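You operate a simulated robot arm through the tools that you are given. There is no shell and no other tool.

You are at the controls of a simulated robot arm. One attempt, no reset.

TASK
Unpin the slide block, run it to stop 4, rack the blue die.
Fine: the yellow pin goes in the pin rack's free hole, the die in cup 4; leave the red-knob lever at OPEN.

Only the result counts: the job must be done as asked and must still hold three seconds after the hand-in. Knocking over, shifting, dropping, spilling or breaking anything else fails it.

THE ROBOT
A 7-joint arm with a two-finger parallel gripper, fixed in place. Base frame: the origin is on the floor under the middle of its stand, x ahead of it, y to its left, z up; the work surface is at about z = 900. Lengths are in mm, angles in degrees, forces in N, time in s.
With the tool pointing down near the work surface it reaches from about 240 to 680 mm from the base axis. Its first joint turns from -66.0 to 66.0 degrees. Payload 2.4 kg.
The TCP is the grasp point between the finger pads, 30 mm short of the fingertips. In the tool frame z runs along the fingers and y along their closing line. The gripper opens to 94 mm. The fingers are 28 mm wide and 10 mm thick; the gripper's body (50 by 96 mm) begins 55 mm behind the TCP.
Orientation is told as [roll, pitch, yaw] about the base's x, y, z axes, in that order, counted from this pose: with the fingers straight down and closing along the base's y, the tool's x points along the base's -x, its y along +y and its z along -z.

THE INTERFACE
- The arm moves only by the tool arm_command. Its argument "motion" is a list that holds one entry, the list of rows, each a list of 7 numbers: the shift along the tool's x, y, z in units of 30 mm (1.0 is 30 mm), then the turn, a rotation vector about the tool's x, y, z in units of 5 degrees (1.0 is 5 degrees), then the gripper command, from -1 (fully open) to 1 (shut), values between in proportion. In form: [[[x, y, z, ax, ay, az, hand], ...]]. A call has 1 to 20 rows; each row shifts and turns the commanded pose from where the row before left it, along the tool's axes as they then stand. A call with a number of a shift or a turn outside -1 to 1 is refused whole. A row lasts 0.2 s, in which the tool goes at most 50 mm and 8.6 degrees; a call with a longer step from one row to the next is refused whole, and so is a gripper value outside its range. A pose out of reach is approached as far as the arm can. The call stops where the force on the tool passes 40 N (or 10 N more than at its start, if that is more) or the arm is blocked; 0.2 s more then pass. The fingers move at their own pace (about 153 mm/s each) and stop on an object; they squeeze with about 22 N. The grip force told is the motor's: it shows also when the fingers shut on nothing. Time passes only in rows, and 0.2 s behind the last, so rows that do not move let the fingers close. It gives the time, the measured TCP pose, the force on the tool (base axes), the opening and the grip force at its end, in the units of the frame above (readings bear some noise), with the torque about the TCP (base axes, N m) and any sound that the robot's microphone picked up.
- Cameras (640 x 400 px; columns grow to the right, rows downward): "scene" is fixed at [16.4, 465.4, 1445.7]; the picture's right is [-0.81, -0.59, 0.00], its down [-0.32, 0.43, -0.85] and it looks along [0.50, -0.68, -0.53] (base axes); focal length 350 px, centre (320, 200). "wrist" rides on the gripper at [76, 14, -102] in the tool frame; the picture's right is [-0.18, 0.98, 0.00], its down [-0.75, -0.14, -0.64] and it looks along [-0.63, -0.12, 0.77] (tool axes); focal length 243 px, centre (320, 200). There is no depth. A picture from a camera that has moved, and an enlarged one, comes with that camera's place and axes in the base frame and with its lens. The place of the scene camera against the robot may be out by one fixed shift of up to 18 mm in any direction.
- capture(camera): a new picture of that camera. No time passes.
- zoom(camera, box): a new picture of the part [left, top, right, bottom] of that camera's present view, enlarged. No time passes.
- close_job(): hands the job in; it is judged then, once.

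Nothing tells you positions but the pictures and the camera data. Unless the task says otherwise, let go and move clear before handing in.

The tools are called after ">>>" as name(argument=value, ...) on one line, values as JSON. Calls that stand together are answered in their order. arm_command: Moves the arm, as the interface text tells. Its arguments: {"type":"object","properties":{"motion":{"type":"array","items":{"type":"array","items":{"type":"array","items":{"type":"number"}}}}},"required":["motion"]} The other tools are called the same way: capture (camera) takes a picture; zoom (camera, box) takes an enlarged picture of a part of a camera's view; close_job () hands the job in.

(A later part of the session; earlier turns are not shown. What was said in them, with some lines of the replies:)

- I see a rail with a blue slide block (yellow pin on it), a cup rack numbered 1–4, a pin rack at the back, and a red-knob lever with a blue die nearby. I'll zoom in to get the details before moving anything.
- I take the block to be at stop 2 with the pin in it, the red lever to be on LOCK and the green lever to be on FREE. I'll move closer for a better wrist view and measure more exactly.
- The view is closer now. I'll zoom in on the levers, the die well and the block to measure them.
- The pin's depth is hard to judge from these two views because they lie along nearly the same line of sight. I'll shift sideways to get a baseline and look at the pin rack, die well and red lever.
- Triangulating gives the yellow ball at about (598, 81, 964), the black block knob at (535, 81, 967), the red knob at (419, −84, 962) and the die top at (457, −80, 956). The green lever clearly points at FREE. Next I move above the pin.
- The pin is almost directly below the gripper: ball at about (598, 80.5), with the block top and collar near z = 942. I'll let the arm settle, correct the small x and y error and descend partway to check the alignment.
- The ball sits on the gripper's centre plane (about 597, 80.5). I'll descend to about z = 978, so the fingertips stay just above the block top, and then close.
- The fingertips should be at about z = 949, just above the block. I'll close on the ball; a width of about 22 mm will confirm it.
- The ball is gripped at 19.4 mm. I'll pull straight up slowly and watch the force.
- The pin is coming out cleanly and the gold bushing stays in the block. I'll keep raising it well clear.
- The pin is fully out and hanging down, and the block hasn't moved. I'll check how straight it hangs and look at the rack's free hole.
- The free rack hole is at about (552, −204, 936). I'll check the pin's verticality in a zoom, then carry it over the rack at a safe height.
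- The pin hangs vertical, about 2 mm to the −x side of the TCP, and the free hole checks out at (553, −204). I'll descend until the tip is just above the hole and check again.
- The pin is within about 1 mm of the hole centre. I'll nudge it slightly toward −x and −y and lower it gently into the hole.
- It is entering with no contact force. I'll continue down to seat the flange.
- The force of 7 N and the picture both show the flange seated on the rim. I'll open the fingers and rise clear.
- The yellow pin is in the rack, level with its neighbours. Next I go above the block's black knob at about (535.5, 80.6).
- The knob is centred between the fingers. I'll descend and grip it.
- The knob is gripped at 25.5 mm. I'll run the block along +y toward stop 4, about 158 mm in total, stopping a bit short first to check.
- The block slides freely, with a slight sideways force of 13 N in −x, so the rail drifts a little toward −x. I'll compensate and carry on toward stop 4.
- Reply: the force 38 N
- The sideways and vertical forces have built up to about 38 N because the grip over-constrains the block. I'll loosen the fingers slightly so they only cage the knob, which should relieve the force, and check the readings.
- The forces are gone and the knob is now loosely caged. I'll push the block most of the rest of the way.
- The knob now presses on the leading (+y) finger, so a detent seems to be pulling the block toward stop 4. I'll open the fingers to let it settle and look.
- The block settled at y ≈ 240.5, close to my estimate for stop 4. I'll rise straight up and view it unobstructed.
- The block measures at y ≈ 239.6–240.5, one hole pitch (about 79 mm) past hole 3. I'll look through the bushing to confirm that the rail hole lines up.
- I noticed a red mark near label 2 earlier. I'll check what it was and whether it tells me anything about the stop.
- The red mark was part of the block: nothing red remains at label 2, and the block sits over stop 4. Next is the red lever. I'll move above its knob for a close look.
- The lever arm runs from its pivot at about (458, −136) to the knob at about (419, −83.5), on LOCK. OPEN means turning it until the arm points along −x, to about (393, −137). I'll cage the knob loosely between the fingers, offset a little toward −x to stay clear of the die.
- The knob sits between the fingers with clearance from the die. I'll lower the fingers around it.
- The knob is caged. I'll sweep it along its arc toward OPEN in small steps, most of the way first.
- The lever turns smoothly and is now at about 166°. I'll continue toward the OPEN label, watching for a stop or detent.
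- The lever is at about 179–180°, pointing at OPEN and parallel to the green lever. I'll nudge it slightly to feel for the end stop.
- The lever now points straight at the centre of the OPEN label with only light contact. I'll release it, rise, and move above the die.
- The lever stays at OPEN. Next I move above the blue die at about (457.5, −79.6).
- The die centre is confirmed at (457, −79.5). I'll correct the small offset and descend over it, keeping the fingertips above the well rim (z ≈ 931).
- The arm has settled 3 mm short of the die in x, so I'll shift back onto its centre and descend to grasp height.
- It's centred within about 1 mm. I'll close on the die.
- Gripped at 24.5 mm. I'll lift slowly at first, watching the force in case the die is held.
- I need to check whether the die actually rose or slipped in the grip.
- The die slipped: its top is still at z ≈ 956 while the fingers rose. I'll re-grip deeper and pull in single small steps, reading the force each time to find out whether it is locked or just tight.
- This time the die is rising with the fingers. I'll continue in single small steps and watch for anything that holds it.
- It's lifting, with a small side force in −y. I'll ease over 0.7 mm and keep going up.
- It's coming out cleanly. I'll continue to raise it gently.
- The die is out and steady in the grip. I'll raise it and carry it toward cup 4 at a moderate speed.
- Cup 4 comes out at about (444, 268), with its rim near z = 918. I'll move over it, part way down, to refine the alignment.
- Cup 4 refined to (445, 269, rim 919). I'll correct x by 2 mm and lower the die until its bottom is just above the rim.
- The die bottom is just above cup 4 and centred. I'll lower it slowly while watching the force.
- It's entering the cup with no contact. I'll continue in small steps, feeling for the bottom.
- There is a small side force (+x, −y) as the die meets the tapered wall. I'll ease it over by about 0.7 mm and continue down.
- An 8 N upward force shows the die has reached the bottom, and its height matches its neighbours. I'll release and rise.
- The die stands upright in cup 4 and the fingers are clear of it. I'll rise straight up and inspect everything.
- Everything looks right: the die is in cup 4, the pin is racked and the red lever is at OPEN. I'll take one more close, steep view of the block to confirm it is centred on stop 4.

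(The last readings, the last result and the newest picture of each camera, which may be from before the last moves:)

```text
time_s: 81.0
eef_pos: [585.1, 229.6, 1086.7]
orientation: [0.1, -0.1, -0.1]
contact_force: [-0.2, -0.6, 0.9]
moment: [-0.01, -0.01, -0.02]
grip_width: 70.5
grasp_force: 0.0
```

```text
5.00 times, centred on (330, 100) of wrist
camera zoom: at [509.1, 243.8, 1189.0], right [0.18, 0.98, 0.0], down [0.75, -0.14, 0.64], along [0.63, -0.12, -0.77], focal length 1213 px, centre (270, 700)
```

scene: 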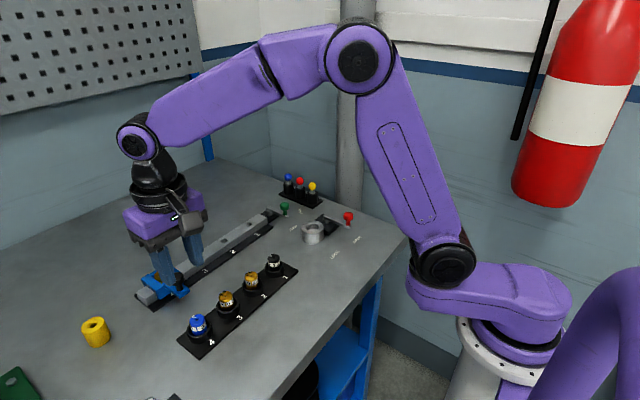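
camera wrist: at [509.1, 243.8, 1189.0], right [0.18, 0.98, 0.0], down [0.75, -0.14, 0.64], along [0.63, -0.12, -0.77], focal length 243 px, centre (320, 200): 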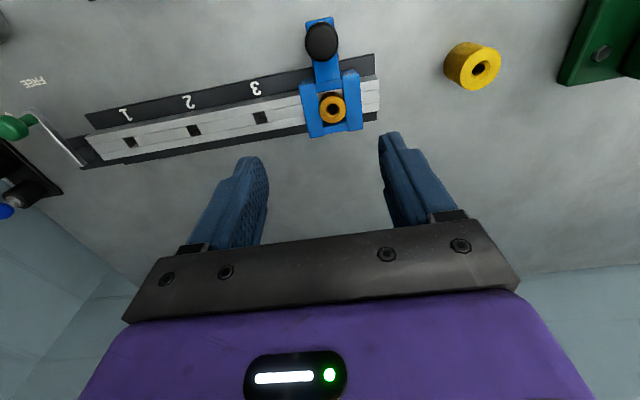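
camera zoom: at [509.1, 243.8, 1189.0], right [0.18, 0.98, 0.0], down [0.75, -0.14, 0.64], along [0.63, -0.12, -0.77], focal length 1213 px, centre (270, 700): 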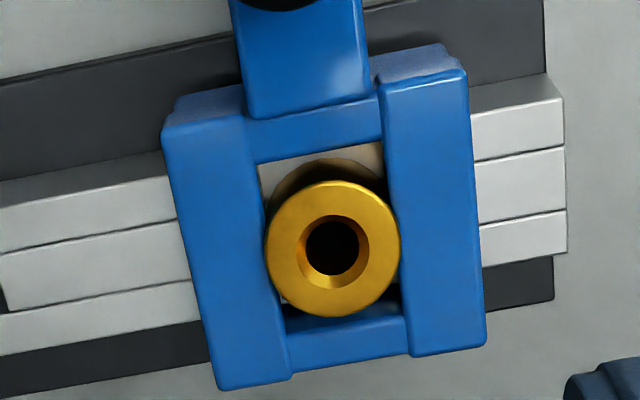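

The block's bushing sits at y ≈ 240.5 against an extrapolated hole 4 at about 240, so it is on stop 4. I'll do a final check of the rack, levers and cups before handing in.

>>> zoom(camera="scene", box=[260, 165, 370, 265])

>>> zoom(camera="scene", box=[120, 220, 310, 370])

>>> arm_command(motion=[[[0.3, 0, -0.6, 0, 0, 0, -0.5], [0.3, 0, -0.6, 0, 0, 0, -0.5], [0.3, 0, -0.6, 0, 0, 0, -0.5], [0, 0, 0, 0, 0, 0, -0.5], [0, 0, 0, 0, 0, 0, -0.5], [0, 0, 0, 0, 0, 0, -0.5]]])

>>> capture(camera="scene")

```text
4.00 times, centred on (315, 215) of scene
camera zoom: at [16.4, 465.4, 1445.7], right [-0.81, -0.59, 0.0], down [-0.32, 0.43, -0.85], along [0.5, -0.68, -0.53], focal length 1402 px, centre (340, 140)
```

zoom: 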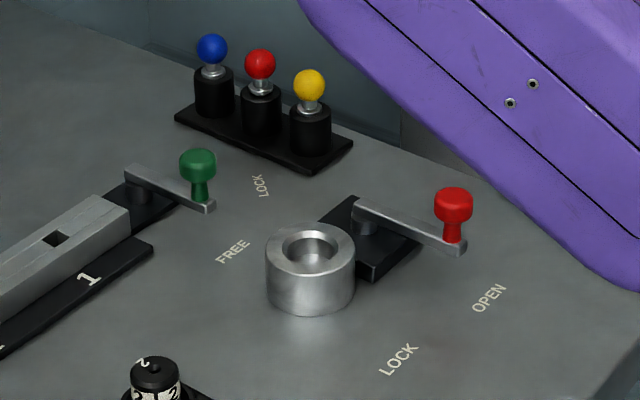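

```text
2.67 times, centred on (215, 295) of scene
camera zoom: at [16.4, 465.4, 1445.7], right [-0.81, -0.59, 0.0], down [-0.32, 0.43, -0.85], along [0.5, -0.68, -0.53], focal length 935 px, centre (600, -53)
```

zoom: 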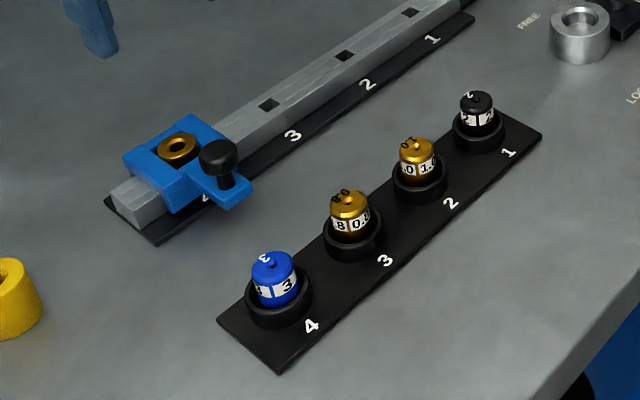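

```text
time_s: 82.4
eef_pos: [558.8, 231.0, 1139.5]
orientation: [-0.1, 0.0, 0.0]
contact_force: [0.1, -0.2, 0.8]
moment: [0.0, -0.02, -0.02]
grip_width: 70.4
grasp_force: 0.0
```

```text
taken
```

scene: 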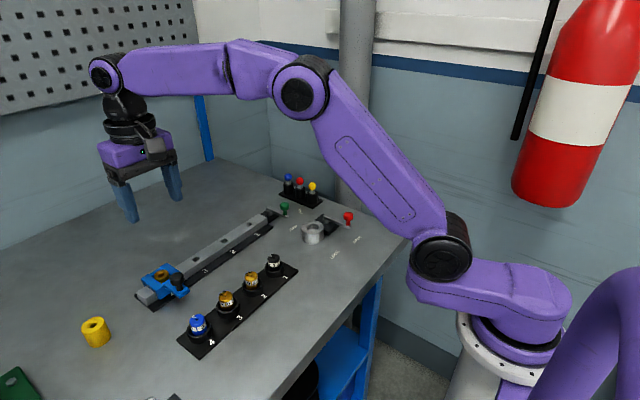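

The yellow pin is in the rack's free hole, the block is at stop 4, the blue die stands in cup 4 and the red lever points at OPEN. The green lever and the other items are where they started, and the arm is clear, so I'm handing in.

>>> close_job()

```text
The job is handed in.
```

The job is done and handed in, and the last pictures show everything where you asked for it. I have not seen the judge's result.

- **Yellow pin:** it is in the pin rack's free hole, with its flange seated on the rim.
- **Slide block:** it is at stop 4. A detent pulled it in as I released it, and I measured it within about 1 mm of the stop 4 hole.
- **Blue die:** it is upright in cup 4, at about the same height as the die in cup 3.
- **Red-knob lever:** it is turned from LOCK and points straight at the OPEN label.

On the first lift the die slipped in the fingers and stayed in its well, so I gripped it lower and lifted it slowly. Nothing else on the table appears to have moved, and the green lever is still at FREE. I let go and moved the arm clear before handing in.
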